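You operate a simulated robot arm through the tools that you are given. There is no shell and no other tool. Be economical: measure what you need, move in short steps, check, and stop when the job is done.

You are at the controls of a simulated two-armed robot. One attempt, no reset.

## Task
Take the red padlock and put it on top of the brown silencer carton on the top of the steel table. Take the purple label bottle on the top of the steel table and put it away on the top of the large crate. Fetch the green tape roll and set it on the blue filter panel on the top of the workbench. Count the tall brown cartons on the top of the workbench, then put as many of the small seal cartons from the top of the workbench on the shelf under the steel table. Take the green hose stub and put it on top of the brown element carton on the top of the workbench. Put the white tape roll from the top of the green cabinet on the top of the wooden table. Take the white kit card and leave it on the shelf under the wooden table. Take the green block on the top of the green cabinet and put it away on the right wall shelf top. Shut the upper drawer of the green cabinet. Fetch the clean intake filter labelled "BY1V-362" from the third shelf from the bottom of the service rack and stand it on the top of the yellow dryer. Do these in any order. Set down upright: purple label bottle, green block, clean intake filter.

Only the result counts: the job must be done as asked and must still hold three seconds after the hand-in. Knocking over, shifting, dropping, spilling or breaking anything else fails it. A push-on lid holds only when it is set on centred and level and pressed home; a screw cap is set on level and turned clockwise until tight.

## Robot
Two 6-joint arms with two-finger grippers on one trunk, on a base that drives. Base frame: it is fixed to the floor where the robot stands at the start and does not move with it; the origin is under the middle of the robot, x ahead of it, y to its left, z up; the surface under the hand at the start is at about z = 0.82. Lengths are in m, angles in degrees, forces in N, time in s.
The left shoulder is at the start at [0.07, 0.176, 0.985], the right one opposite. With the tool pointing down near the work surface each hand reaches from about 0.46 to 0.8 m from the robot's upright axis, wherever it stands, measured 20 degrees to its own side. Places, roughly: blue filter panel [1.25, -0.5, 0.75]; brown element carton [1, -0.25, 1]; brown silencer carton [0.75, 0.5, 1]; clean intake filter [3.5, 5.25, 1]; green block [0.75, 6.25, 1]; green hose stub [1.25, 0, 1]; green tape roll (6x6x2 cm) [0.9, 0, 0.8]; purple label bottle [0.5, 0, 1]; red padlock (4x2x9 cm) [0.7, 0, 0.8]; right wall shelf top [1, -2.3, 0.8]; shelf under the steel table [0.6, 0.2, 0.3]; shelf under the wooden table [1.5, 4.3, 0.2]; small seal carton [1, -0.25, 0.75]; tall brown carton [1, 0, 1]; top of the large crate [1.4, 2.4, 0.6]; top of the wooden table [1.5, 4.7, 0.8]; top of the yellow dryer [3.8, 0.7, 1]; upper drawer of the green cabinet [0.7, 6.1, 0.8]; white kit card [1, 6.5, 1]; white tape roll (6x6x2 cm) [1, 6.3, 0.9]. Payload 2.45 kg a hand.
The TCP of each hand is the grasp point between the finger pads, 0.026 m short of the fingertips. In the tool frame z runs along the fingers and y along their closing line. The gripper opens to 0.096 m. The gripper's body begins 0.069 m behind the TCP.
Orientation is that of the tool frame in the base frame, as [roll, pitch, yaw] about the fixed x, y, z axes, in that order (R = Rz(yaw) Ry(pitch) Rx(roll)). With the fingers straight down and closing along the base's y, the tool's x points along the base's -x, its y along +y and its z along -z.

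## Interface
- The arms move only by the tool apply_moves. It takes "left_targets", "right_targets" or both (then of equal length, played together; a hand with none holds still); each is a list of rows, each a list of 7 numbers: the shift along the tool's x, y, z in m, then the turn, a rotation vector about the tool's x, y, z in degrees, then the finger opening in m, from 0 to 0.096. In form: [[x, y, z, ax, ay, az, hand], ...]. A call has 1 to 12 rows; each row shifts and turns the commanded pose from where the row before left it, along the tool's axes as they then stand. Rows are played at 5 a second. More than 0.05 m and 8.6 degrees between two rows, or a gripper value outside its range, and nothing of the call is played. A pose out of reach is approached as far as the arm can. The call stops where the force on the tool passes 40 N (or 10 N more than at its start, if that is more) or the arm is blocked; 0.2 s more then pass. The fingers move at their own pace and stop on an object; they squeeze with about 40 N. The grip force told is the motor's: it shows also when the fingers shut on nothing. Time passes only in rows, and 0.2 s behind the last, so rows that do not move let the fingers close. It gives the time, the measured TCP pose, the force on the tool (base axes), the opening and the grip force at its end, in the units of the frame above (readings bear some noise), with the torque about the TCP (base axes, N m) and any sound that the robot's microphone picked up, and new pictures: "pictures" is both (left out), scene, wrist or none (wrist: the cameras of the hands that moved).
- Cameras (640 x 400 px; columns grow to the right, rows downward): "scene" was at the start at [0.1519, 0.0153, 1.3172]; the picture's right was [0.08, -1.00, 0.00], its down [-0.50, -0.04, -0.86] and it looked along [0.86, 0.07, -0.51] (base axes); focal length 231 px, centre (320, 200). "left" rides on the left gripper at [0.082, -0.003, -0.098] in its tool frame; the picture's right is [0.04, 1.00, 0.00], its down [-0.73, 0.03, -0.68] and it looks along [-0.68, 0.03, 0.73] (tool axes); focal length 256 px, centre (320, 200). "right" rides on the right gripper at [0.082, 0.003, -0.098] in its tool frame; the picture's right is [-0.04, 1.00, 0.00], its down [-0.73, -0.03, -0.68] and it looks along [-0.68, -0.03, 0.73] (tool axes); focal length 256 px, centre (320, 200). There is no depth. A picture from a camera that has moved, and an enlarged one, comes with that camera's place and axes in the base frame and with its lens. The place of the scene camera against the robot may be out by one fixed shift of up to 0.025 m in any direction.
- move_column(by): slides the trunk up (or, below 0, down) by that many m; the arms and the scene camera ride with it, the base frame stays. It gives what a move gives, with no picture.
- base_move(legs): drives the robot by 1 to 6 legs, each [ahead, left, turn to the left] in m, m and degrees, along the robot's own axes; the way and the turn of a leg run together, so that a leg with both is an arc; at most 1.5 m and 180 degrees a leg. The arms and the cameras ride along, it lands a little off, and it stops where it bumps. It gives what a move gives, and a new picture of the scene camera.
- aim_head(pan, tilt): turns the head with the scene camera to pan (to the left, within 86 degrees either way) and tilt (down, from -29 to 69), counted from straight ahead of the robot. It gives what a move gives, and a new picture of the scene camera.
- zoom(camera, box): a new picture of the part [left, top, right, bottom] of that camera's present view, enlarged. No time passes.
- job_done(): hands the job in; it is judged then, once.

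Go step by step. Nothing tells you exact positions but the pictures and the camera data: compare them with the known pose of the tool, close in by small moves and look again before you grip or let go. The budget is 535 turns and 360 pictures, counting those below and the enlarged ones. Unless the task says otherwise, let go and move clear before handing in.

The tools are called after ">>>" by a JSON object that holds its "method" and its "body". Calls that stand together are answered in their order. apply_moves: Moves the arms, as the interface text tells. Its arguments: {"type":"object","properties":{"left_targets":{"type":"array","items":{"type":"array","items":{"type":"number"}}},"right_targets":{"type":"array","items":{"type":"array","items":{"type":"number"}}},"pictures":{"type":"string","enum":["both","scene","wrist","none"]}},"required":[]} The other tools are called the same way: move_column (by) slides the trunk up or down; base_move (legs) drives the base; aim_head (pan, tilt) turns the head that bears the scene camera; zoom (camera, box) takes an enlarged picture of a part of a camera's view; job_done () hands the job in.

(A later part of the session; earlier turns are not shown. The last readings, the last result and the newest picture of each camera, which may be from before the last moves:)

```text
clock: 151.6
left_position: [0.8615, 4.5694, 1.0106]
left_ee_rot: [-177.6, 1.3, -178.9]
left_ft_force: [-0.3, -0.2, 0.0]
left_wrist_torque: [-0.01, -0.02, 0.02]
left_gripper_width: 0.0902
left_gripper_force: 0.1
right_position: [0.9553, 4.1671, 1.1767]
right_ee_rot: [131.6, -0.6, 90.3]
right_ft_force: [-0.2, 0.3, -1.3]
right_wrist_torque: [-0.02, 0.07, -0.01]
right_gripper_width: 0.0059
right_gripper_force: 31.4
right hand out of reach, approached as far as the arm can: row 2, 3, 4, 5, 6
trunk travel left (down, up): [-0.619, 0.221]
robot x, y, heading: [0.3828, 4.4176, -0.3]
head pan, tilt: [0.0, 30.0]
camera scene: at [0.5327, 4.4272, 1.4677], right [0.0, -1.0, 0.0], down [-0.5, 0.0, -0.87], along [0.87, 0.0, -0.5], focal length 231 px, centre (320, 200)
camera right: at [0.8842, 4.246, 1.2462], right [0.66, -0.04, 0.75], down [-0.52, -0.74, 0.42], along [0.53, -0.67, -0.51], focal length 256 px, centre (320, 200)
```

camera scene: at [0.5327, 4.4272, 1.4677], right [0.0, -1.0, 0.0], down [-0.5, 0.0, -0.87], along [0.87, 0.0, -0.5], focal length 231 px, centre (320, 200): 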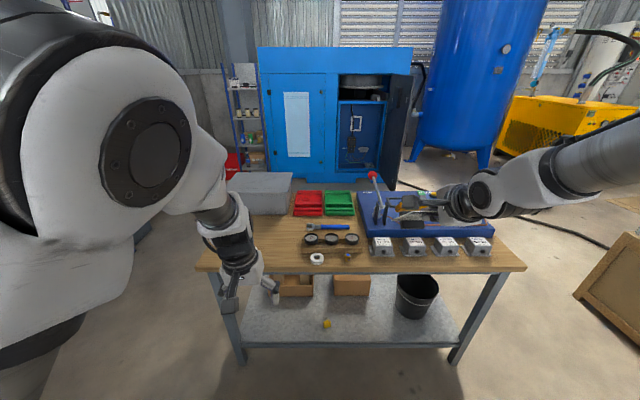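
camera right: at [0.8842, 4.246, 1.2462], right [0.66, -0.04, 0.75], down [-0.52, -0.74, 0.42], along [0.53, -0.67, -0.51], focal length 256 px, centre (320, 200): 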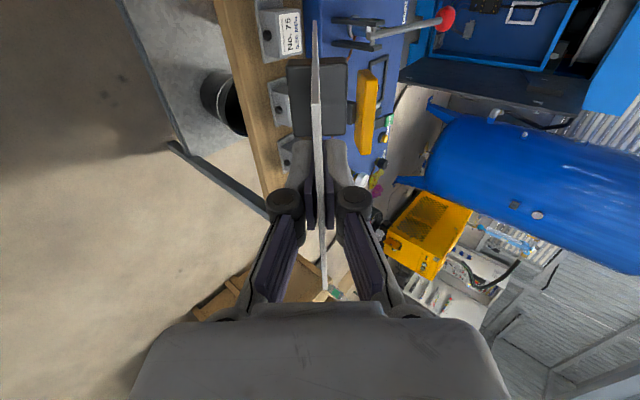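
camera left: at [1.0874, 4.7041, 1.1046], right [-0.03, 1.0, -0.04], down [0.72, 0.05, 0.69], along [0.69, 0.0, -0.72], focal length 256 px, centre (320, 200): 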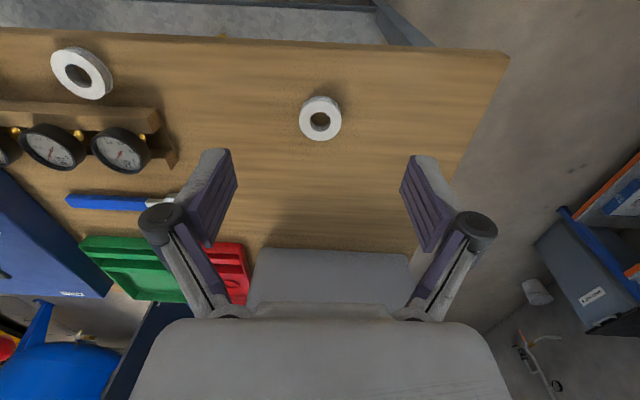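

>>> {"method": "move_column", "body": {"by": -0.4}}

>>> {"method": "move_column", "body": {"by": -0.1}}

>>> {"method": "apply_moves", "body": {"right_targets": [[0, 0, 0, -8.5, 0, 0, 0.0], [0, 0, 0, -8.5, 0, 0, 0.0], [0, 0, 0, -8.5, 0, 0, 0.0]], "pictures": "scene"}}

```text
clock: 155.5
left_position: [0.8617, 4.5698, 0.6115]
left_ee_rot: [-177.7, 1.3, -178.9]
left_ft_force: [-0.6, -0.6, -0.5]
left_wrist_torque: [-0.06, -0.01, 0.03]
left_gripper_width: 0.09
left_gripper_force: 0.0
right_position: [0.955, 4.1665, 0.777]
right_ee_rot: [131.7, -0.5, 90.3]
right_ft_force: [-0.1, -0.2, -0.6]
right_wrist_torque: [-0.01, 0.09, 0.01]
right_gripper_width: 0.0059
right_gripper_force: 31.6
trunk travel left (down, up): [-0.219, 0.621]
robot x, y, heading: [0.383, 4.4187, -0.7]
head pan, tilt: [0.0, 30.0]
```

```text
clock: 156.8
left_position: [0.8604, 4.5703, 0.5104]
left_ee_rot: [-177.7, 1.3, -178.9]
left_ft_force: [0.1, 0.3, -0.3]
left_wrist_torque: [0.0, -0.02, 0.01]
left_gripper_width: 0.09
left_gripper_force: 0.1
right_position: [0.9546, 4.1672, 0.6774]
right_ee_rot: [131.7, -0.5, 90.2]
right_ft_force: [-0.7, -0.4, -1.0]
right_wrist_torque: [0.0, 0.08, 0.0]
right_gripper_width: 0.0059
right_gripper_force: 31.8
trunk travel left (down, up): [-0.119, 0.721]
robot x, y, heading: [0.378, 4.421, -0.1]
head pan, tilt: [0.0, 30.0]
```

```text
clock: 157.6
left_position: [0.8615, 4.5694, 0.5112]
left_ee_rot: [-177.7, 1.3, -178.9]
left_ft_force: [-0.6, -0.7, -0.5]
left_wrist_torque: [0.0, 0.02, 0.02]
left_gripper_width: 0.09
left_gripper_force: 0.1
right_position: [0.9551, 4.1667, 0.6761]
right_ee_rot: [106.2, -0.5, 90.2]
right_ft_force: [-1.2, -0.3, -1.5]
right_wrist_torque: [-0.01, 0.14, -0.01]
right_gripper_width: 0.0059
right_gripper_force: 31.5
trunk travel left (down, up): [-0.119, 0.721]
robot x, y, heading: [0.3798, 4.4167, -0.7]
head pan, tilt: [0.0, 30.0]
camera scene: at [0.5331, 4.4271, 0.9676], right [0.0, -1.0, 0.0], down [-0.5, 0.0, -0.87], along [0.87, 0.0, -0.5], focal length 231 px, centre (320, 200)
```

scene: 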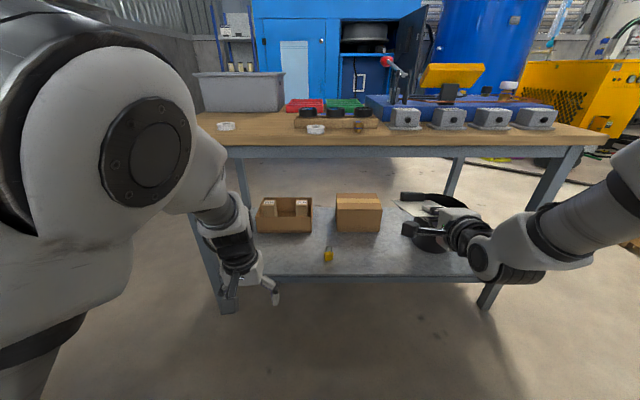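

>>> {"method": "apply_moves", "body": {"right_targets": [[0, -0.0384, 0.011, 0, 0, 0, 0.0], [0, -0.0384, 0.011, 0, 0, 0, 0.0], [0, -0.0384, 0.011, 0, 0, 0, 0.0], [0, -0.0384, 0.011, 0, 0, 0, 0.0], [0, -0.0384, 0.011, 0, 0, 0, 0.0], [0, -0.0384, 0.011, 0, 0, 0, 0.0], [0, -0.0384, 0.011, 0, 0, 0, 0.0], [0, -0.0384, 0.011, 0, 0, 0, 0.0]], "pictures": "scene"}}

```text
clock: 159.4
left_position: [0.8606, 4.5696, 0.5111]
left_ee_rot: [-177.8, 1.3, -178.8]
left_ft_force: [0.0, 0.5, -0.5]
left_wrist_torque: [0.0, -0.03, -0.02]
left_gripper_width: 0.09
left_gripper_force: 0.0
right_position: [0.9549, 4.1725, 0.3551]
right_ee_rot: [106.2, -0.6, 90.3]
right_ft_force: [0.0, -0.1, -0.4]
right_wrist_torque: [-0.02, 0.1, -0.02]
right_gripper_width: 0.0059
right_gripper_force: 31.7
trunk travel left (down, up): [-0.119, 0.721]
robot x, y, heading: [0.3847, 4.4211, 0.0]
head pan, tilt: [0.0, 30.0]
camera scene: at [0.533, 4.4271, 0.9677], right [0.0, -1.0, 0.0], down [-0.5, 0.0, -0.87], along [0.87, 0.0, -0.5], focal length 231 px, centre (320, 200)
```

scene: 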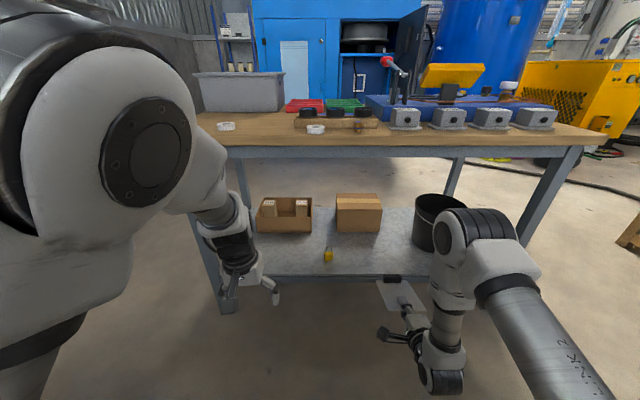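

>>> {"method": "apply_moves", "body": {"right_targets": [[0, 0.011, 0.0385, 0, 0, 0, 0.0], [0, 0.011, 0.0385, 0, 0, 0, 0.0], [0, 0.011, 0.0385, 0, 0, 0, 0.0], [0, 0.011, 0.0385, 0, 0, 0, 0.0], [0, 0.011, 0.0385, 0, 0, 0, 0.0]], "pictures": "scene"}}

```text
clock: 160.6
left_position: [0.861, 4.57, 0.5096]
left_ee_rot: [-177.7, 1.3, -178.9]
left_ft_force: [0.8, 0.4, 0.3]
left_wrist_torque: [-0.01, -0.02, 0.02]
left_gripper_width: 0.09
left_gripper_force: 0.1
right_position: [1.1533, 4.1715, 0.3549]
right_ee_rot: [106.2, -0.6, 90.3]
right_ft_force: [0.9, 0.0, -1.1]
right_wrist_torque: [0.03, 0.12, -0.02]
right_gripper_width: 0.0062
right_gripper_force: 31.5
trunk travel left (down, up): [-0.119, 0.721]
robot x, y, heading: [0.3794, 4.4187, -0.3]
head pan, tilt: [0.0, 30.0]
camera scene: at [0.533, 4.4271, 0.9676], right [0.0, -1.0, 0.0], down [-0.5, 0.0, -0.87], along [0.87, 0.0, -0.5], focal length 231 px, centre (320, 200)
```

scene: 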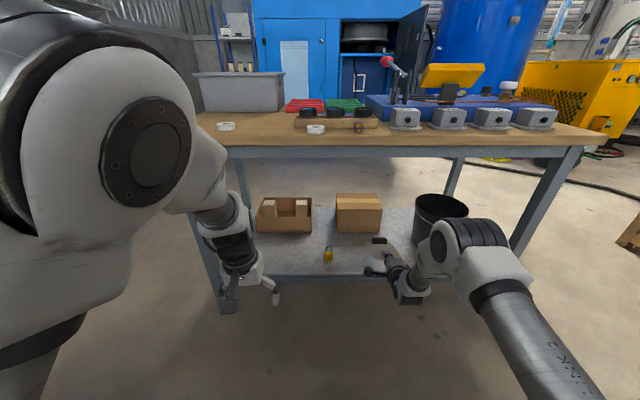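

>>> {"method": "base_move", "body": {"legs": [[0.13, 0, 0]]}}

>>> {"method": "zoom", "body": {"camera": "right", "box": [0, 0, 640, 400]}}

```text
clock: 161.9
left_position: [0.9892, 4.5698, 0.5101]
left_ee_rot: [-177.6, 1.3, -179.0]
left_ft_force: [-0.9, 0.6, 0.1]
left_wrist_torque: [-0.04, 0.01, -0.05]
left_gripper_width: 0.0899
left_gripper_force: 0.1
right_position: [1.2811, 4.1707, 0.3556]
right_ee_rot: [106.3, -0.5, 90.2]
right_ft_force: [0.4, 0.7, -1.6]
right_wrist_torque: [0.01, 0.09, 0.0]
right_gripper_width: 0.0059
right_gripper_force: 31.7
trunk travel left (down, up): [-0.119, 0.721]
robot x, y, heading: [0.5087, 4.4191, -0.1]
head pan, tilt: [0.0, 30.0]
camera scene: at [0.6616, 4.4267, 0.9676], right [0.0, -1.0, 0.0], down [-0.5, 0.0, -0.87], along [0.87, 0.0, -0.5], focal length 231 px, centre (320, 200)
```

scene: 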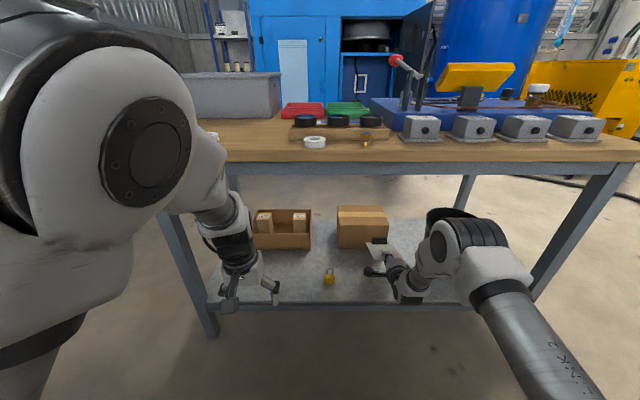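

```text
1.00 times, centred on (320, 200) of right (not enlarged: the box is as wide or as high as the picture)
camera zoom: at [1.1874, 4.2505, 0.3877], right [0.28, -0.05, 0.96], down [-0.66, -0.74, 0.15], along [0.7, -0.67, -0.24], focal length 256 px, centre (320, 200)
```

zoom: 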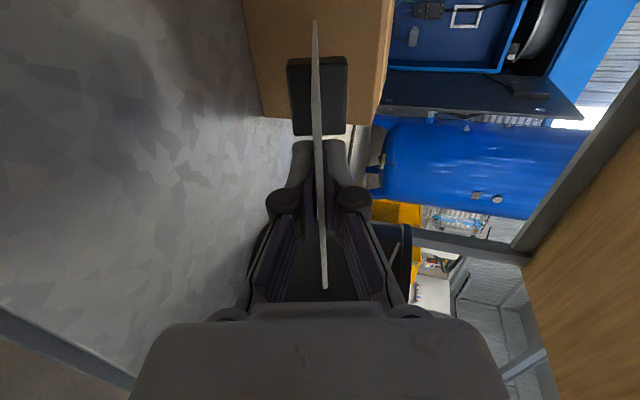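

>>> {"method": "apply_moves", "body": {"right_targets": [[0, -0.0192, 0.0055, 0, 0, 0, 0.0], [0, -0.0192, 0.0055, 0, 0, 0, 0.0], [0, -0.0192, 0.0055, 0, 0, 0, 0.0], [0, -0.0096, 0.0028, 0, 0, 0, 0.0], [0, -0.0096, 0.0028, 0, 0, 0, 0.0]], "pictures": "both"}}

```text
clock: 163.1
left_position: [0.9882, 4.5692, 0.512]
left_ee_rot: [-177.6, 1.3, -178.8]
left_ft_force: [-0.1, -0.1, 0.1]
left_wrist_torque: [0.01, -0.02, 0.0]
left_gripper_width: 0.0902
left_gripper_force: 0.1
right_position: [1.2801, 4.1705, 0.2776]
right_ee_rot: [106.0, -0.5, 90.1]
right_ft_force: [-2.1, 0.4, 4.0]
right_wrist_torque: [-0.17, -0.41, -0.06]
right_gripper_width: 0.0057
right_gripper_force: 31.2
trunk travel left (down, up): [-0.119, 0.721]
robot x, y, heading: [0.5095, 4.4222, -0.3]
head pan, tilt: [0.0, 30.0]
camera scene: at [0.6607, 4.4269, 0.9679], right [0.0, -1.0, 0.0], down [-0.5, 0.0, -0.87], along [0.87, 0.0, -0.5], focal length 231 px, centre (320, 200)
camera right: at [1.1871, 4.2507, 0.3095], right [0.28, -0.05, 0.96], down [-0.66, -0.74, 0.15], along [0.7, -0.67, -0.24], focal length 256 px, centre (320, 200)
```

scene: 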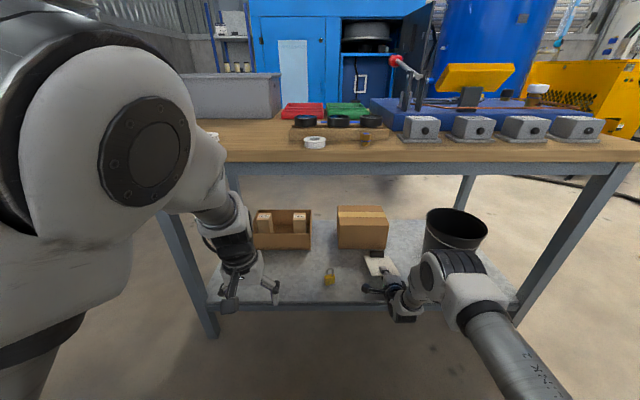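
right: 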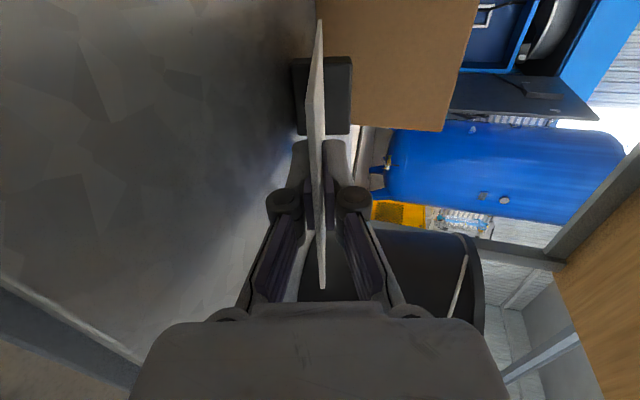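

>>> {"method": "apply_moves", "body": {"right_targets": [[0, -0.0096, 0.0028, -4, 0, 0, 0.0], [0, -0.0096, 0.0028, -4, 0, 0, 0.0], [0, 0, 0, 0, 0, 0, 0.0]], "pictures": "none"}}

```text
clock: 163.9
left_position: [0.9881, 4.5688, 0.5106]
left_ee_rot: [-177.5, 1.4, -178.9]
left_ft_force: [0.4, 0.8, 0.3]
left_wrist_torque: [0.02, 0.01, -0.02]
left_gripper_width: 0.0903
left_gripper_force: 0.1
right_position: [1.2813, 4.1726, 0.2589]
right_ee_rot: [97.9, -0.4, 90.3]
right_ft_force: [-0.5, 1.2, 8.6]
right_wrist_torque: [-0.31, -1.07, 0.11]
right_gripper_width: 0.0059
right_gripper_force: 32.1
trunk travel left (down, up): [-0.119, 0.721]
robot x, y, heading: [0.5067, 4.4167, 0.1]
head pan, tilt: [0.0, 30.0]
```

>>> {"method": "apply_moves", "body": {"right_targets": [[0, 0, 0, 0, 0, 0, 0.03], [0, 0, 0, 0, 0, 0, 0.05], [0, 0, 0, 0, 0, 0, 0.05], [0, 0, -0.02, 0, 0, 0, 0.05], [0, 0, -0.03, 0, 0, 0, 0.05], [0, 0, -0.04, 0, 0, 0, 0.05], [0, 0.01, -0.04, 0, 0, 0, 0.05], [0, 0.01, -0.04, 0, 0, 0, 0.05]], "pictures": "both"}}

```text
clock: 165.7
left_position: [0.99, 4.569, 0.5104]
left_ee_rot: [-177.6, 1.4, -178.9]
left_ft_force: [-1.1, 0.2, 1.3]
left_wrist_torque: [-0.01, -0.03, 0.02]
left_gripper_width: 0.0901
left_gripper_force: 0.1
right_position: [1.1131, 4.1684, 0.3002]
right_ee_rot: [98.1, -0.5, 90.2]
right_ft_force: [0.1, 0.3, 0.2]
right_wrist_torque: [-0.01, -0.01, -0.01]
right_gripper_width: 0.0501
right_gripper_force: 0.1
trunk travel left (down, up): [-0.119, 0.721]
robot x, y, heading: [0.5106, 4.4143, 0.0]
head pan, tilt: [0.0, 30.0]
camera scene: at [0.6611, 4.4268, 0.9677], right [0.0, -1.0, 0.0], down [-0.5, 0.0, -0.87], along [0.87, 0.0, -0.5], focal length 231 px, centre (320, 200)
camera right: at [1.0155, 4.2486, 0.3186], right [0.14, -0.05, 0.99], down [-0.67, -0.74, 0.06], along [0.73, -0.67, -0.14], focal length 256 px, centre (320, 200)
```

scene: 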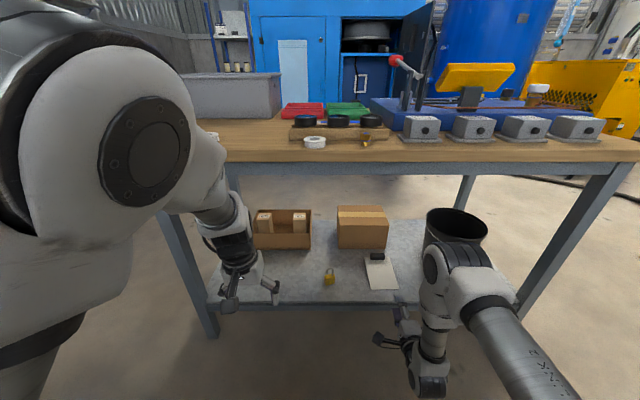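
right: 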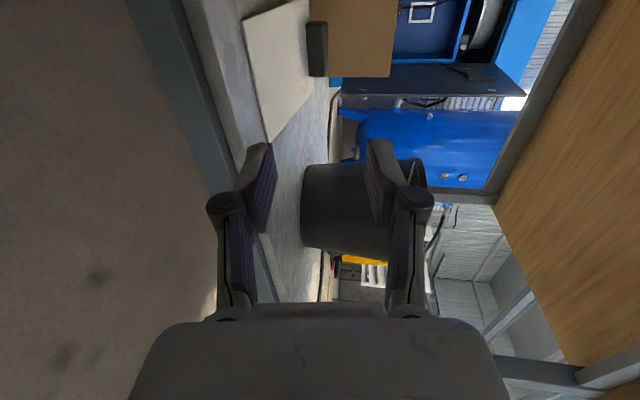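

The kit card lies on the shelf. Backing out, raising the trunk and bringing the right hand back to pointing down.

>>> {"method": "base_move", "body": {"legs": [[-0.3, 0, 0]]}}

>>> {"method": "move_column", "body": {"by": 0.4}}

>>> {"method": "apply_moves", "body": {"right_targets": [[0, 0.03, 0, 8.2, 0, 0, 0.05], [0, 0.03, 0, 8.2, 0, 0, 0.05], [0, 0.03, 0, 8.2, 0, 0, 0.05], [0, 0.03, 0, 8.2, 0, 0, 0.05], [0, 0.02, 0, 8.2, 0, 0, 0.05], [0, 0, 0, 8.2, 0, 0, 0.05], [0, 0, 0, 8.2, 0, 0, 0.05], [0, 0, 0, 8.2, 0, 0, 0.05], [0, 0, 0, 8.2, 0, 0, 0.05], [0, 0, 0, 8.2, 0, 0, 0.05]], "pictures": "none"}}

```text
clock: 167.7
left_position: [0.6889, 4.5683, 0.5114]
left_ee_rot: [-177.6, 1.3, -179.1]
left_ft_force: [0.6, 0.1, -0.1]
left_wrist_torque: [-0.03, -0.01, -0.02]
left_gripper_width: 0.0901
left_gripper_force: 0.0
right_position: [0.8104, 4.1682, 0.2992]
right_ee_rot: [98.2, -0.6, 90.1]
right_ft_force: [0.1, 0.1, 0.0]
right_wrist_torque: [-0.01, 0.02, 0.04]
right_gripper_width: 0.0496
right_gripper_force: 0.0
trunk travel left (down, up): [-0.119, 0.721]
robot x, y, heading: [0.2093, 4.4201, -0.4]
head pan, tilt: [0.0, 30.0]
camera scene: at [0.3601, 4.4278, 0.9677], right [-0.01, -1.0, 0.0], down [-0.5, 0.0, -0.87], along [0.87, 0.0, -0.5], focal length 231 px, centre (320, 200)
```

scene: 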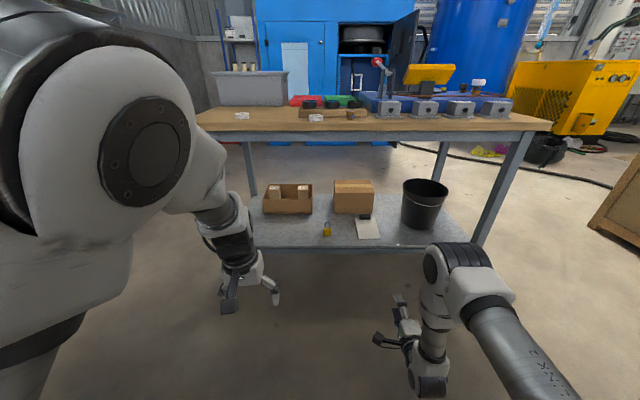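

```text
clock: 171.6
left_position: [0.6879, 4.5697, 0.9107]
left_ee_rot: [-177.6, 1.4, -179.1]
left_ft_force: [0.4, -0.8, 0.9]
left_wrist_torque: [0.0, 0.0, 0.01]
left_gripper_width: 0.0899
left_gripper_force: 0.1
right_position: [0.811, 4.1684, 0.6997]
right_ee_rot: [98.2, -0.5, 90.2]
right_ft_force: [0.3, 0.0, -0.6]
right_wrist_torque: [-0.01, -0.03, -0.02]
right_gripper_width: 0.0501
right_gripper_force: 0.0
trunk travel left (down, up): [-0.519, 0.321]
robot x, y, heading: [0.2057, 4.4176, -0.3]
head pan, tilt: [0.0, 30.0]
```

```text
clock: 173.8
left_position: [0.6896, 4.5688, 0.9111]
left_ee_rot: [-177.6, 1.2, -179.1]
left_ft_force: [-0.1, 0.4, -0.4]
left_wrist_torque: [-0.01, 0.02, -0.01]
left_gripper_width: 0.0901
left_gripper_force: 0.0
right_position: [0.8653, 4.1661, 0.8256]
right_ee_rot: [-179.7, -0.6, 90.1]
right_ft_force: [-0.3, 0.9, 0.1]
right_wrist_torque: [-0.02, -0.02, -0.04]
right_gripper_width: 0.0501
right_gripper_force: 0.0
trunk travel left (down, up): [-0.519, 0.321]
robot x, y, heading: [0.2061, 4.413, -0.2]
head pan, tilt: [0.0, 30.0]
```

>>> {"method": "apply_moves", "body": {"right_targets": [[0.02, 0, -0.03, 0, 0, -8.2, 0.08], [0.02, 0, -0.03, 0, 0, -8.2, 0.08], [0.02, 0, -0.03, 0, 0, -8.2, 0.08], [0, 0, -0.03, 0, 0, -8.2, 0.08], [0, 0, -0.03, 0, 0, -8.2, 0.08], [0, 0, 0, 0, 0, -8.2, 0.08], [0, 0, 0, 0, 0, -8.2, 0.08], [0, 0, 0, 0, 0, -8.2, 0.08], [0, 0, 0, 0, 0, -8.2, 0.08], [0, 0, 0, 0, 0, -8.2, 0.08], [0, 0, 0, 0, 0, -8.0, 0.08]], "left_targets": [[0, 0, -0.03, -2.4, 1.3, 0, 0.09], [0, 0, -0.03, 0, 0, 0, 0.09], [0, 0, -0.03, 0, 0, 0, 0.09], [0, 0, 0, 0, 0, 0, 0.09], [0, 0, 0, 0, 0, 0, 0.09], [0, 0, 0, 0, 0, 0, 0.09], [0, 0, 0, 0, 0, 0, 0.09], [0, 0, 0, 0, 0, 0, 0.09], [0, 0, 0, 0, 0, 0, 0.09], [0, 0, 0, 0, 0, 0, 0.09], [0, 0, 0, 0, 0, 0, 0.09]], "pictures": "none"}}

>>> {"method": "move_column", "body": {"by": 0.1}}

>>> {"method": "base_move", "body": {"legs": [[0, 0.15, 0], [0, 0, 90], [0, -0.72, 0], [0.65, 0, 0]]}}

```text
clock: 176.2
left_position: [0.6874, 4.5689, 1.0026]
left_ee_rot: [-180.0, -0.1, -179.1]
left_ft_force: [0.1, 0.5, -0.5]
left_wrist_torque: [0.01, 0.01, 0.02]
left_gripper_width: 0.0902
left_gripper_force: 0.1
right_position: [0.8568, 4.2245, 0.9756]
right_ee_rot: [179.5, -0.2, -179.7]
right_ft_force: [-0.6, 0.1, 0.1]
right_wrist_torque: [0.01, 0.0, 0.01]
right_gripper_width: 0.0802
right_gripper_force: 0.2
trunk travel left (down, up): [-0.519, 0.321]
robot x, y, heading: [0.2054, 4.4171, -0.5]
head pan, tilt: [0.0, 30.0]
```

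```text
clock: 177.5
left_position: [0.6877, 4.5692, 1.1021]
left_ee_rot: [180.0, -0.1, -179.1]
left_ft_force: [-0.3, -0.3, 0.8]
left_wrist_torque: [0.0, 0.02, -0.01]
left_gripper_width: 0.0901
left_gripper_force: 0.1
right_position: [0.8578, 4.2238, 1.0757]
right_ee_rot: [179.5, -0.2, -179.9]
right_ft_force: [0.1, 0.5, 0.2]
right_wrist_torque: [-0.04, -0.01, -0.01]
right_gripper_width: 0.0802
right_gripper_force: 0.0
trunk travel left (down, up): [-0.619, 0.221]
robot x, y, heading: [0.2091, 4.4193, -0.3]
head pan, tilt: [0.0, 30.0]
```

```text
clock: 186.1
left_position: [0.7639, 5.046, 1.1031]
left_ee_rot: [179.8, 0.1, -88.8]
left_ft_force: [0.3, 0.1, -0.5]
left_wrist_torque: [0.01, 0.02, 0.02]
left_gripper_width: 0.0901
left_gripper_force: 0.1
right_position: [1.1074, 5.2173, 1.0758]
right_ee_rot: [179.4, -0.1, -89.7]
right_ft_force: [0.4, 0.1, -0.5]
right_wrist_torque: [0.02, 0.01, -0.01]
right_gripper_width: 0.0799
right_gripper_force: 0.2
trunk travel left (down, up): [-0.619, 0.221]
robot x, y, heading: [0.9143, 4.5657, 90.0]
head pan, tilt: [0.0, 30.0]
stopped in leg 3: the robot was blocked; the commanded pose is now the measured one
camera scene: at [0.927, 4.7176, 1.4677], right [1.0, 0.0, 0.0], down [0.0, -0.5, -0.87], along [0.0, 0.87, -0.5], focal length 231 px, centre (320, 200)
```

scene: 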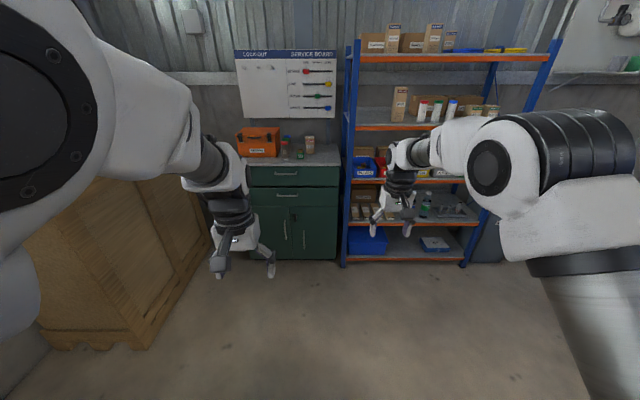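

>>> {"method": "apply_moves", "body": {"right_targets": [[0.045, 0, -0.01, 0, 0, 0, 0.08], [0.045, 0, -0.01, 0, 0, 0, 0.08], [0.045, 0, -0.01, 0, 0, 0, 0.08], [0.04, 0, -0.01, 0, 0, 0, 0.08]], "pictures": "none"}}

>>> {"method": "base_move", "body": {"legs": [[0, 0.04, 0], [0.6, 0, 0], [0.3, -0.12, 0]]}}

>>> {"method": "zoom", "body": {"camera": "left", "box": [0, 0, 640, 400]}}

```text
clock: 187.1
left_position: [0.7621, 5.0443, 1.1033]
left_ee_rot: [180.0, 0.2, -88.9]
left_ft_force: [0.1, 0.1, 0.7]
left_wrist_torque: [0.04, -0.02, 0.03]
left_gripper_width: 0.0902
left_gripper_force: 0.0
right_position: [1.106, 5.0399, 1.1182]
right_ee_rot: [179.5, -0.2, -89.6]
right_ft_force: [0.3, -1.0, 0.0]
right_wrist_torque: [0.06, 0.02, 0.02]
right_gripper_width: 0.08
right_gripper_force: 0.2
trunk travel left (down, up): [-0.619, 0.221]
robot x, y, heading: [0.9104, 4.5648, 89.9]
head pan, tilt: [0.0, 30.0]
```

```text
clock: 192.7
left_position: [0.8372, 5.933, 1.1022]
left_ee_rot: [180.0, 0.0, -88.4]
left_ft_force: [0.2, 0.4, -0.6]
left_wrist_torque: [0.0, 0.04, 0.0]
left_gripper_width: 0.0902
left_gripper_force: 0.0
right_position: [1.1812, 5.9321, 1.1178]
right_ee_rot: [179.5, -0.2, -89.3]
right_ft_force: [-0.3, 0.5, 0.1]
right_wrist_torque: [0.01, 0.0, -0.03]
right_gripper_width: 0.0796
right_gripper_force: 0.0
trunk travel left (down, up): [-0.619, 0.221]
robot x, y, heading: [0.9876, 5.4512, 90.4]
head pan, tilt: [0.0, 30.0]
camera scene: at [1.0019, 5.6051, 1.4678], right [1.0, 0.01, 0.0], down [0.0, -0.5, -0.87], along [-0.01, 0.87, -0.5], focal length 231 px, centre (320, 200)
```

scene: 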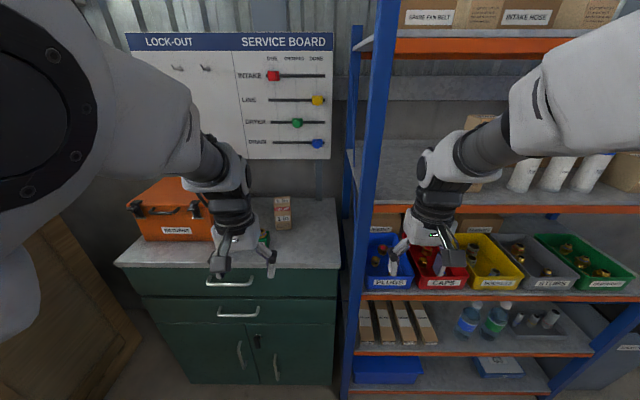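

```text
1.00 times, centred on (320, 200) of left (not enlarged: the box is as wide or as high as the picture)
camera zoom: at [0.8426, 5.852, 1.2003], right [-1.0, -0.07, 0.0], down [-0.05, 0.73, 0.68], along [-0.05, 0.68, -0.73], focal length 256 px, centre (320, 200)
```

zoom: 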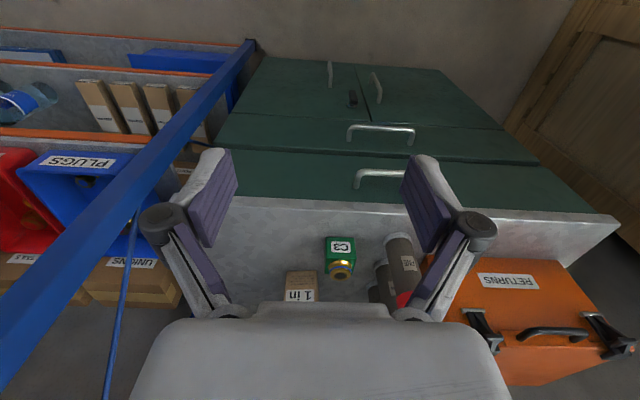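

>>> {"method": "base_move", "body": {"legs": [[0.1, 0, 0]]}}

>>> {"method": "apply_moves", "body": {"left_targets": [[-0.045, 0.012, 0, 0, 0, 1.5, 0.096], [-0.045, 0.012, 0, 0, 0, 0, 0.096], [-0.045, 0.012, 0, 0, 0, 0, 0.096], [-0.045, 0.012, 0.01, 0, 0, 0, 0.096], [-0.042, 0.012, 0.02, 0, 0, 0, 0.096]], "pictures": "wrist"}}

```text
clock: 193.8
left_position: [0.8355, 6.0342, 1.1018]
left_ee_rot: [180.0, 0.0, -88.4]
left_ft_force: [0.1, 0.2, 0.1]
left_wrist_torque: [0.01, 0.01, 0.02]
left_gripper_width: 0.0899
left_gripper_force: 0.0
right_position: [1.1802, 6.0319, 1.1174]
right_ee_rot: [179.5, -0.2, -89.2]
right_ft_force: [-0.1, 0.8, 0.4]
right_wrist_torque: [-0.01, -0.05, -0.01]
right_gripper_width: 0.0799
right_gripper_force: 0.1
trunk travel left (down, up): [-0.619, 0.221]
robot x, y, heading: [0.9903, 5.5554, 90.3]
head pan, tilt: [0.0, 30.0]
camera scene: at [1.0012, 5.7059, 1.4677], right [1.0, 0.01, 0.0], down [0.0, -0.5, -0.87], along [-0.01, 0.87, -0.5], focal length 231 px, centre (320, 200)
```

scene: 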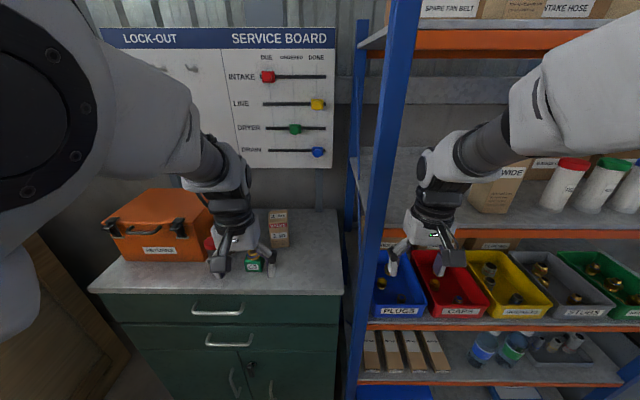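

```text
clock: 195.1
left_position: [0.7717, 6.2575, 1.0725]
left_ee_rot: [180.0, -0.1, -89.8]
left_ft_force: [-0.1, 0.5, -0.6]
left_wrist_torque: [-0.03, -0.03, 0.0]
left_gripper_width: 0.0956
left_gripper_force: 0.1
right_position: [1.1799, 6.0354, 1.1151]
right_ee_rot: [179.5, -0.5, -89.1]
right_ft_force: [0.3, 1.2, 0.1]
right_wrist_torque: [-0.06, 0.01, -0.01]
right_gripper_width: 0.0801
right_gripper_force: 0.0
trunk travel left (down, up): [-0.619, 0.221]
robot x, y, heading: [0.9885, 5.5593, 90.7]
head pan, tilt: [0.0, 30.0]
camera left: at [0.7748, 6.1759, 1.1695], right [-1.0, -0.04, 0.0], down [-0.03, 0.73, 0.68], along [-0.03, 0.68, -0.74], focal length 256 px, centre (320, 200)
```

left: 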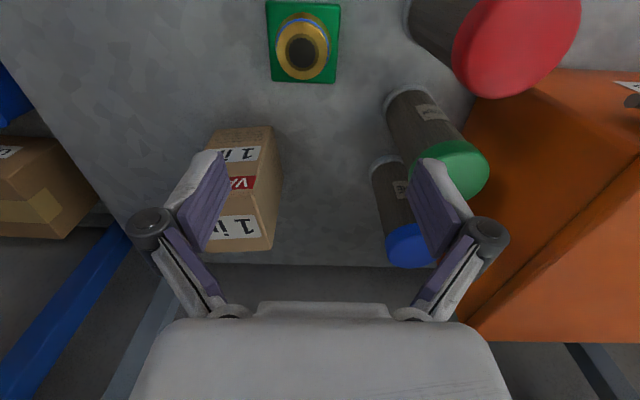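

>>> {"method": "apply_moves", "body": {"left_targets": [[0.036, -0.013, 0.0, 0, 0, 0, 0.07], [0, 0, 0.035, 0, 0, 0, 0.07]], "pictures": "wrist"}}

```text
clock: 195.7
left_position: [0.7833, 6.2232, 1.0363]
left_ee_rot: [-180.0, -0.1, -89.9]
left_ft_force: [-0.1, 1.1, -0.1]
left_wrist_torque: [-0.06, -0.04, 0.01]
left_gripper_width: 0.0698
left_gripper_force: 0.1
right_position: [1.1787, 6.0369, 1.1153]
right_ee_rot: [179.5, -0.4, -89.1]
right_ft_force: [-0.2, 1.2, -0.3]
right_wrist_torque: [-0.05, -0.03, -0.01]
right_gripper_width: 0.0801
right_gripper_force: 0.0
trunk travel left (down, up): [-0.619, 0.221]
robot x, y, heading: [0.9891, 5.555, 90.4]
head pan, tilt: [0.0, 30.0]
camera left: at [0.7868, 6.1412, 1.1343], right [-1.0, -0.04, 0.0], down [-0.03, 0.74, 0.68], along [-0.03, 0.68, -0.74], focal length 256 px, centre (320, 200)
```

left: 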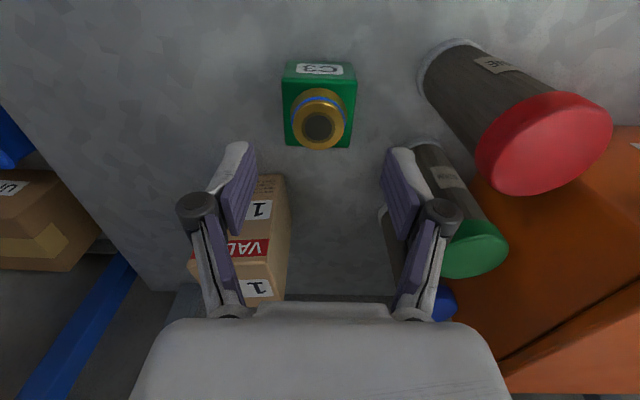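

>>> {"method": "apply_moves", "body": {"left_targets": [[-0.001, 0, 0.035, 0, 0, 0, 0.07], [0, 0, 0.035, 0, 0, 0, 0.07], [0, 0, 0.025, 0, 0, 0, 0.07]], "pictures": "wrist"}}

```text
clock: 196.4
left_position: [0.7868, 6.2218, 0.9435]
left_ee_rot: [179.9, 0.1, -90.0]
left_ft_force: [0.0, 0.3, 0.7]
left_wrist_torque: [-0.01, -0.03, 0.05]
left_gripper_width: 0.07
left_gripper_force: 0.2
right_position: [1.1801, 6.0334, 1.1174]
right_ee_rot: [179.5, -0.3, -89.1]
right_ft_force: [0.0, -0.4, -0.5]
right_wrist_torque: [0.02, -0.01, -0.02]
right_gripper_width: 0.0799
right_gripper_force: 0.0
trunk travel left (down, up): [-0.619, 0.221]
robot x, y, heading: [0.9902, 5.5586, 90.6]
head pan, tilt: [0.0, 30.0]
camera left: at [0.7902, 6.1397, 1.042], right [-1.0, -0.04, 0.0], down [-0.03, 0.73, 0.68], along [-0.03, 0.68, -0.73], focal length 256 px, centre (320, 200)
```

left: 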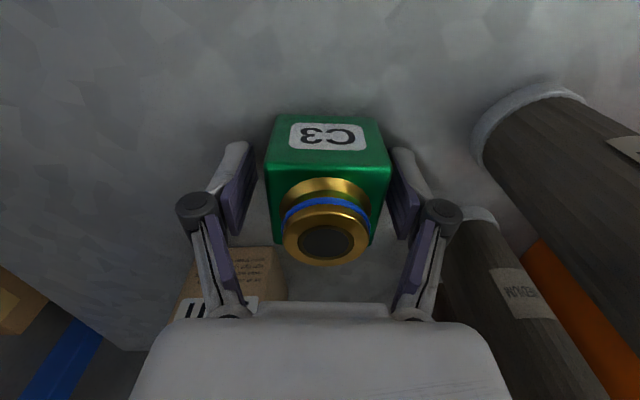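

>>> {"method": "apply_moves", "body": {"left_targets": [[0, 0.004, 0.0, 0, 0, 0, 0.07], [0, 0, 0, 0, 0, 0, 0.0], [0, 0, 0, 0, 0, 0, 0.0], [0, 0, 0, 0, 0, 0, 0.0], [0, 0, -0.03, 0, 0, 0, 0.0], [0, 0, -0.04, 0, 0, 0, 0.0], [0, 0, -0.04, 0, 0, 0, 0.0]], "pictures": "wrist"}}

```text
clock: 198.1
left_position: [0.7824, 6.2194, 1.0524]
left_ee_rot: [180.0, 0.0, -90.0]
left_ft_force: [0.8, -0.1, -2.5]
left_wrist_torque: [0.01, 0.05, 0.02]
left_gripper_width: 0.0495
left_gripper_force: 40.4
right_position: [1.1794, 6.0334, 1.1181]
right_ee_rot: [179.5, -0.2, -89.1]
right_ft_force: [0.3, 0.1, 0.0]
right_wrist_torque: [0.04, -0.02, -0.03]
right_gripper_width: 0.0799
right_gripper_force: 0.0
trunk travel left (down, up): [-0.619, 0.221]
robot x, y, heading: [0.9881, 5.5567, 90.3]
head pan, tilt: [0.0, 30.0]
camera left: at [0.7855, 6.1386, 1.1509], right [-1.0, -0.04, 0.0], down [-0.03, 0.73, 0.68], along [-0.03, 0.68, -0.73], focal length 256 px, centre (320, 200)
```

left: 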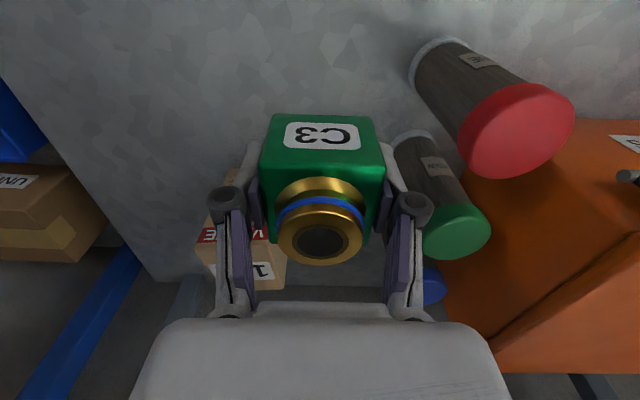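

Block in hand. I'll retract, turn toward +x and drive through the gap to the service rack.

>>> {"method": "apply_moves", "body": {"left_targets": [[0.02, 0, -0.04, 0, 0, 0, 0.0], [0.045, 0, -0.01, 0, 0, 0, 0.0], [0.045, 0, 0, 0, 0, 0, 0.0], [0.045, 0, 0, 0, 0, 0, 0.0]], "pictures": "none"}}

>>> {"method": "base_move", "body": {"legs": [[-0.22, 0, 0], [0, 0, -90.5], [0.7, 0.12, 0]]}}

>>> {"method": "aim_head", "body": {"pan": 0, "tilt": 20}}

```text
clock: 199.1
left_position: [0.784, 6.0632, 1.1035]
left_ee_rot: [179.9, 0.1, -89.9]
left_ft_force: [-0.5, -0.3, -3.7]
left_wrist_torque: [0.06, 0.01, -0.03]
left_gripper_width: 0.0493
left_gripper_force: 40.3
right_position: [1.1798, 6.0315, 1.1172]
right_ee_rot: [179.4, -0.2, -89.1]
right_ft_force: [-1.1, -0.9, 0.0]
right_wrist_torque: [0.06, 0.0, -0.01]
right_gripper_width: 0.0803
right_gripper_force: 0.1
trunk travel left (down, up): [-0.619, 0.221]
robot x, y, heading: [0.9873, 5.5548, 90.3]
head pan, tilt: [0.0, 30.0]
```

```text
clock: 208.2
left_position: [2.2234, 5.6136, 1.1029]
left_ee_rot: [179.9, -0.1, 177.5]
left_ft_force: [0.6, -0.3, -2.5]
left_wrist_torque: [0.0, 0.0, 0.0]
left_gripper_width: 0.0499
left_gripper_force: 40.1
right_position: [2.1712, 5.2184, 1.1164]
right_ee_rot: [179.4, -0.3, 178.1]
right_ft_force: [0.4, 0.4, -0.8]
right_wrist_torque: [0.0, -0.03, -0.05]
right_gripper_width: 0.08
right_gripper_force: 0.1
trunk travel left (down, up): [-0.619, 0.221]
robot x, y, heading: [1.7028, 5.4315, -2.1]
head pan, tilt: [0.0, 30.0]
camera scene: at [1.8564, 5.434, 1.4677], right [-0.04, -1.0, 0.0], down [-0.5, 0.02, -0.87], along [0.87, -0.03, -0.5], focal length 231 px, centre (320, 200)
```

scene: 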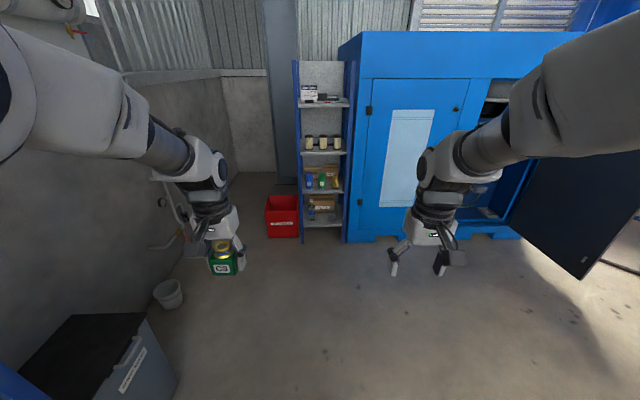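

```text
clock: 208.9
left_position: [2.2225, 5.6144, 1.1015]
left_ee_rot: [179.9, 0.0, 177.3]
left_ft_force: [-0.4, 1.0, -3.3]
left_wrist_torque: [-0.03, 0.0, -0.01]
left_gripper_width: 0.0495
left_gripper_force: 40.3
right_position: [2.1712, 5.2195, 1.116]
right_ee_rot: [179.5, -0.2, 178.1]
right_ft_force: [-0.8, 0.2, -0.5]
right_wrist_torque: [0.01, 0.01, -0.02]
right_gripper_width: 0.0801
right_gripper_force: 0.1
trunk travel left (down, up): [-0.619, 0.221]
robot x, y, heading: [1.7028, 5.4322, -2.1]
head pan, tilt: [0.0, 20.0]
camera scene: at [1.8597, 5.4339, 1.4836], right [-0.04, -1.0, 0.0], down [-0.34, 0.01, -0.94], along [0.94, -0.04, -0.34], focal length 231 px, centre (320, 200)
```

scene: 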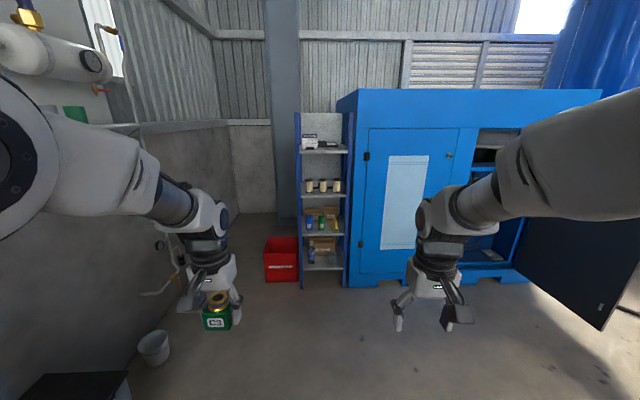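

>>> {"method": "zoom", "body": {"camera": "scene", "box": [280, 100, 370, 290]}}

```text
2.11 times, centred on (325, 195) of scene
camera zoom: at [1.8597, 5.4339, 1.4836], right [-0.04, -1.0, 0.0], down [-0.34, 0.01, -0.94], along [0.94, -0.04, -0.34], focal length 486 px, centre (310, 210)
```

zoom: 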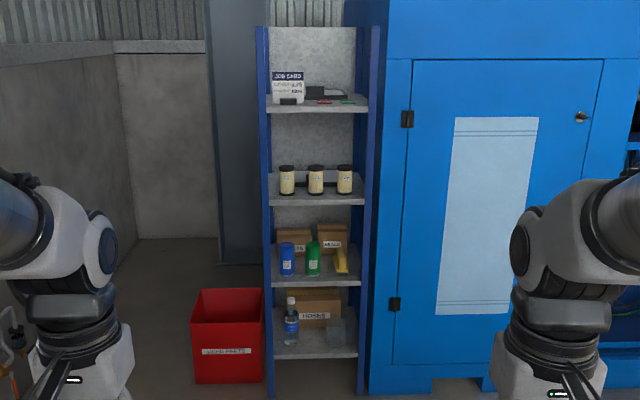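

>>> {"method": "base_move", "body": {"legs": [[1.0, 0, 2]]}}

>>> {"method": "zoom", "body": {"camera": "scene", "box": [270, 150, 410, 240]}}

```text
clock: 214.1
left_position: [3.2181, 5.6224, 1.1018]
left_ee_rot: [179.8, 0.0, -179.8]
left_ft_force: [0.3, -0.3, -3.3]
left_wrist_torque: [0.0, -0.02, -0.04]
left_gripper_width: 0.0493
left_gripper_force: 40.0
right_position: [3.1851, 5.225, 1.1166]
right_ee_rot: [179.5, -0.3, -179.2]
right_ft_force: [0.2, 0.4, 0.0]
right_wrist_torque: [-0.01, 0.02, -0.01]
right_gripper_width: 0.0799
right_gripper_force: 0.1
trunk travel left (down, up): [-0.619, 0.221]
robot x, y, heading: [2.7096, 5.4159, 0.0]
head pan, tilt: [0.0, 20.0]
camera scene: at [2.8637, 5.4243, 1.4837], right [0.01, -1.0, 0.0], down [-0.34, 0.0, -0.94], along [0.94, 0.01, -0.34], focal length 231 px, centre (320, 200)
```

scene: 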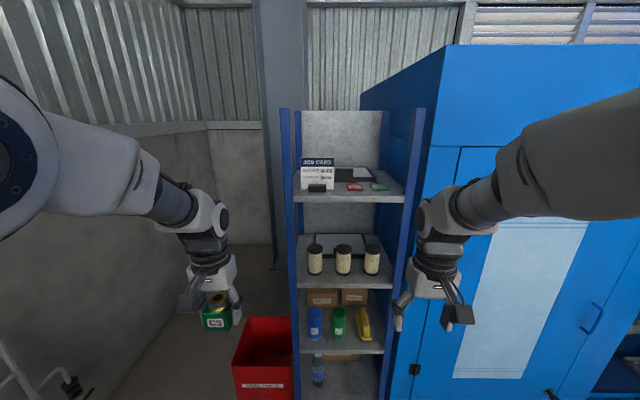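

```text
4.44 times, centred on (340, 195) of scene
camera zoom: at [2.8637, 5.4243, 1.4837], right [0.01, -1.0, 0.0], down [-0.34, 0.0, -0.94], along [0.94, 0.01, -0.34], focal length 1026 px, centre (231, 222)
```

zoom: 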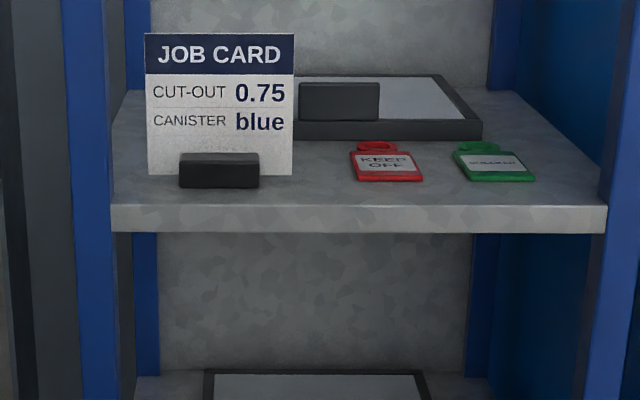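

>>> {"method": "zoom", "body": {"camera": "scene", "box": [290, 230, 400, 300]}}

```text
5.71 times, centred on (345, 265) of scene
camera zoom: at [2.8637, 5.4243, 1.4837], right [0.01, -1.0, 0.0], down [-0.34, 0.0, -0.94], along [0.94, 0.01, -0.34], focal length 1320 px, centre (177, -171)
```

zoom: 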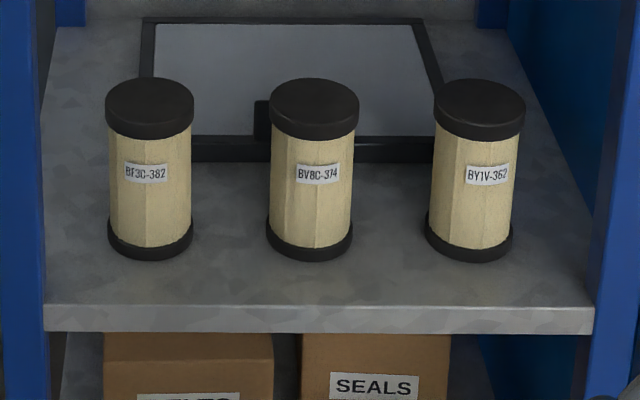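

The right-most filter on the third shelf reads BY1V‑362, at about [3.65, 5.23], between z≈0.905 and 1.015. I'll pitch the right hand about 43° forward to reach under the upper shelf.

>>> {"method": "apply_moves", "body": {"right_targets": [[0, 0, 0, 0, -8.5, 0, 0.08], [0, 0, 0, 0, -8.5, 0, 0.08], [0, 0, 0, 0, -8.5, 0, 0.08], [0, 0, 0, 0, -8.5, 0, 0.08], [0, 0, 0, 0, -8.5, 0, 0.08]], "pictures": "wrist"}}

```text
clock: 215.3
left_position: [3.2174, 5.6227, 1.1018]
left_ee_rot: [179.8, 0.0, -179.9]
left_ft_force: [0.8, 0.2, -3.0]
left_wrist_torque: [-0.03, 0.02, 0.02]
left_gripper_width: 0.0495
left_gripper_force: 40.4
right_position: [3.2096, 5.2267, 1.0927]
right_ee_rot: [178.3, 38.4, -179.4]
right_ft_force: [0.1, 0.5, -0.4]
right_wrist_torque: [-0.03, 0.0, -0.02]
right_gripper_width: 0.0799
right_gripper_force: 0.1
right hand out of reach, approached as far as the arm can: row 2, 3, 4, 5
trunk travel left (down, up): [-0.619, 0.221]
robot x, y, heading: [2.7061, 5.4137, 0.4]
head pan, tilt: [0.0, 20.0]
camera right: at [3.0861, 5.2239, 1.1207], right [0.0, 1.0, 0.05], down [0.15, -0.05, 0.99], along [0.99, 0.0, -0.15], focal length 256 px, centre (320, 200)
```

right: 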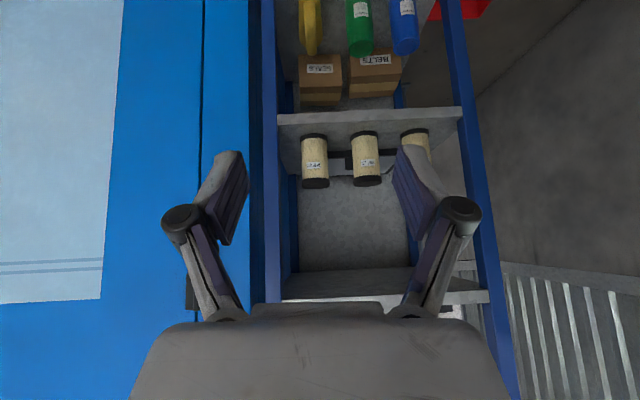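

>>> {"method": "apply_moves", "body": {"right_targets": [[-0.028, 0, 0.028, 0, -6, 0, 0.08], [-0.026, 0, 0.03, 0, -6, 0, 0.08], [-0.022, 0, 0.033, 0, -6, 0, 0.08]], "pictures": "wrist"}}

```text
clock: 216.1
left_position: [3.2179, 5.6228, 1.1011]
left_ee_rot: [-180.0, -0.1, -179.8]
left_ft_force: [-1.1, 0.9, -4.3]
left_wrist_torque: [0.01, 0.02, 0.01]
left_gripper_width: 0.0496
left_gripper_force: 40.0
right_position: [3.3271, 5.2478, 1.1088]
right_ee_rot: [176.4, 55.4, 179.4]
right_ft_force: [-0.1, 0.7, 0.2]
right_wrist_torque: [-0.03, 0.02, -0.03]
right_gripper_width: 0.0799
right_gripper_force: 0.0
right hand out of reach, approached as far as the arm can: row 3
trunk travel left (down, up): [-0.619, 0.221]
robot x, y, heading: [2.7074, 5.4147, 0.4]
head pan, tilt: [0.0, 20.0]
camera right: at [3.1997, 5.2449, 1.0972], right [-0.02, 1.0, 0.07], down [-0.14, -0.07, 0.99], along [0.99, 0.01, 0.14], focal length 256 px, centre (320, 200)
```

right: 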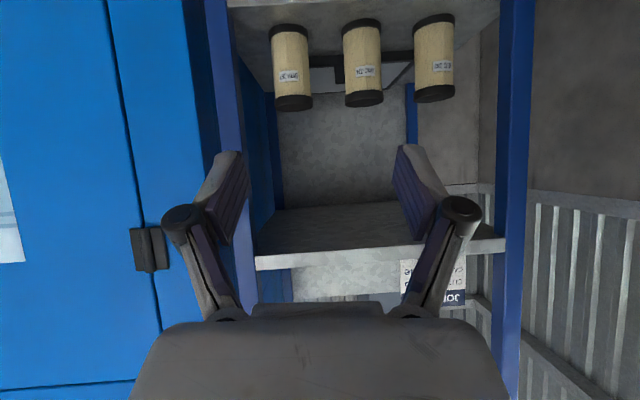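

>>> {"method": "apply_moves", "body": {"right_targets": [[0.0328, -0.01, 0.0229, 3.0, 0, 0, 0.08], [0.0328, -0.01, 0.0229, 0, 0, 0, 0.08], [0.0328, -0.01, 0.0229, 0, 0, 0, 0.08]], "pictures": "wrist"}}

```text
clock: 216.9
left_position: [3.2167, 5.6216, 1.1024]
left_ee_rot: [179.9, 0.0, -179.9]
left_ft_force: [-0.5, 0.2, -2.8]
left_wrist_torque: [-0.03, -0.01, 0.02]
left_gripper_width: 0.0491
left_gripper_force: 40.5
right_position: [3.3053, 5.2515, 1.1015]
right_ee_rot: [173.3, 54.2, 173.7]
right_ft_force: [-0.4, 0.2, -0.6]
right_wrist_torque: [-0.01, 0.0, -0.01]
right_gripper_width: 0.08
right_gripper_force: 0.0
right hand out of reach, approached as far as the arm can: row 1, 2, 3
trunk travel left (down, up): [-0.619, 0.221]
robot x, y, heading: [2.7088, 5.4163, 0.4]
head pan, tilt: [0.0, 20.0]
camera right: at [3.1788, 5.2565, 1.0936], right [0.04, 0.99, 0.1], down [-0.13, -0.09, 0.99], along [0.99, -0.05, 0.12], focal length 256 px, centre (320, 200)
```

right: 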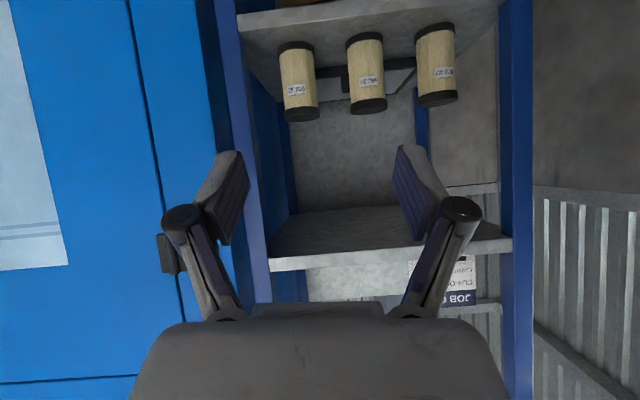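

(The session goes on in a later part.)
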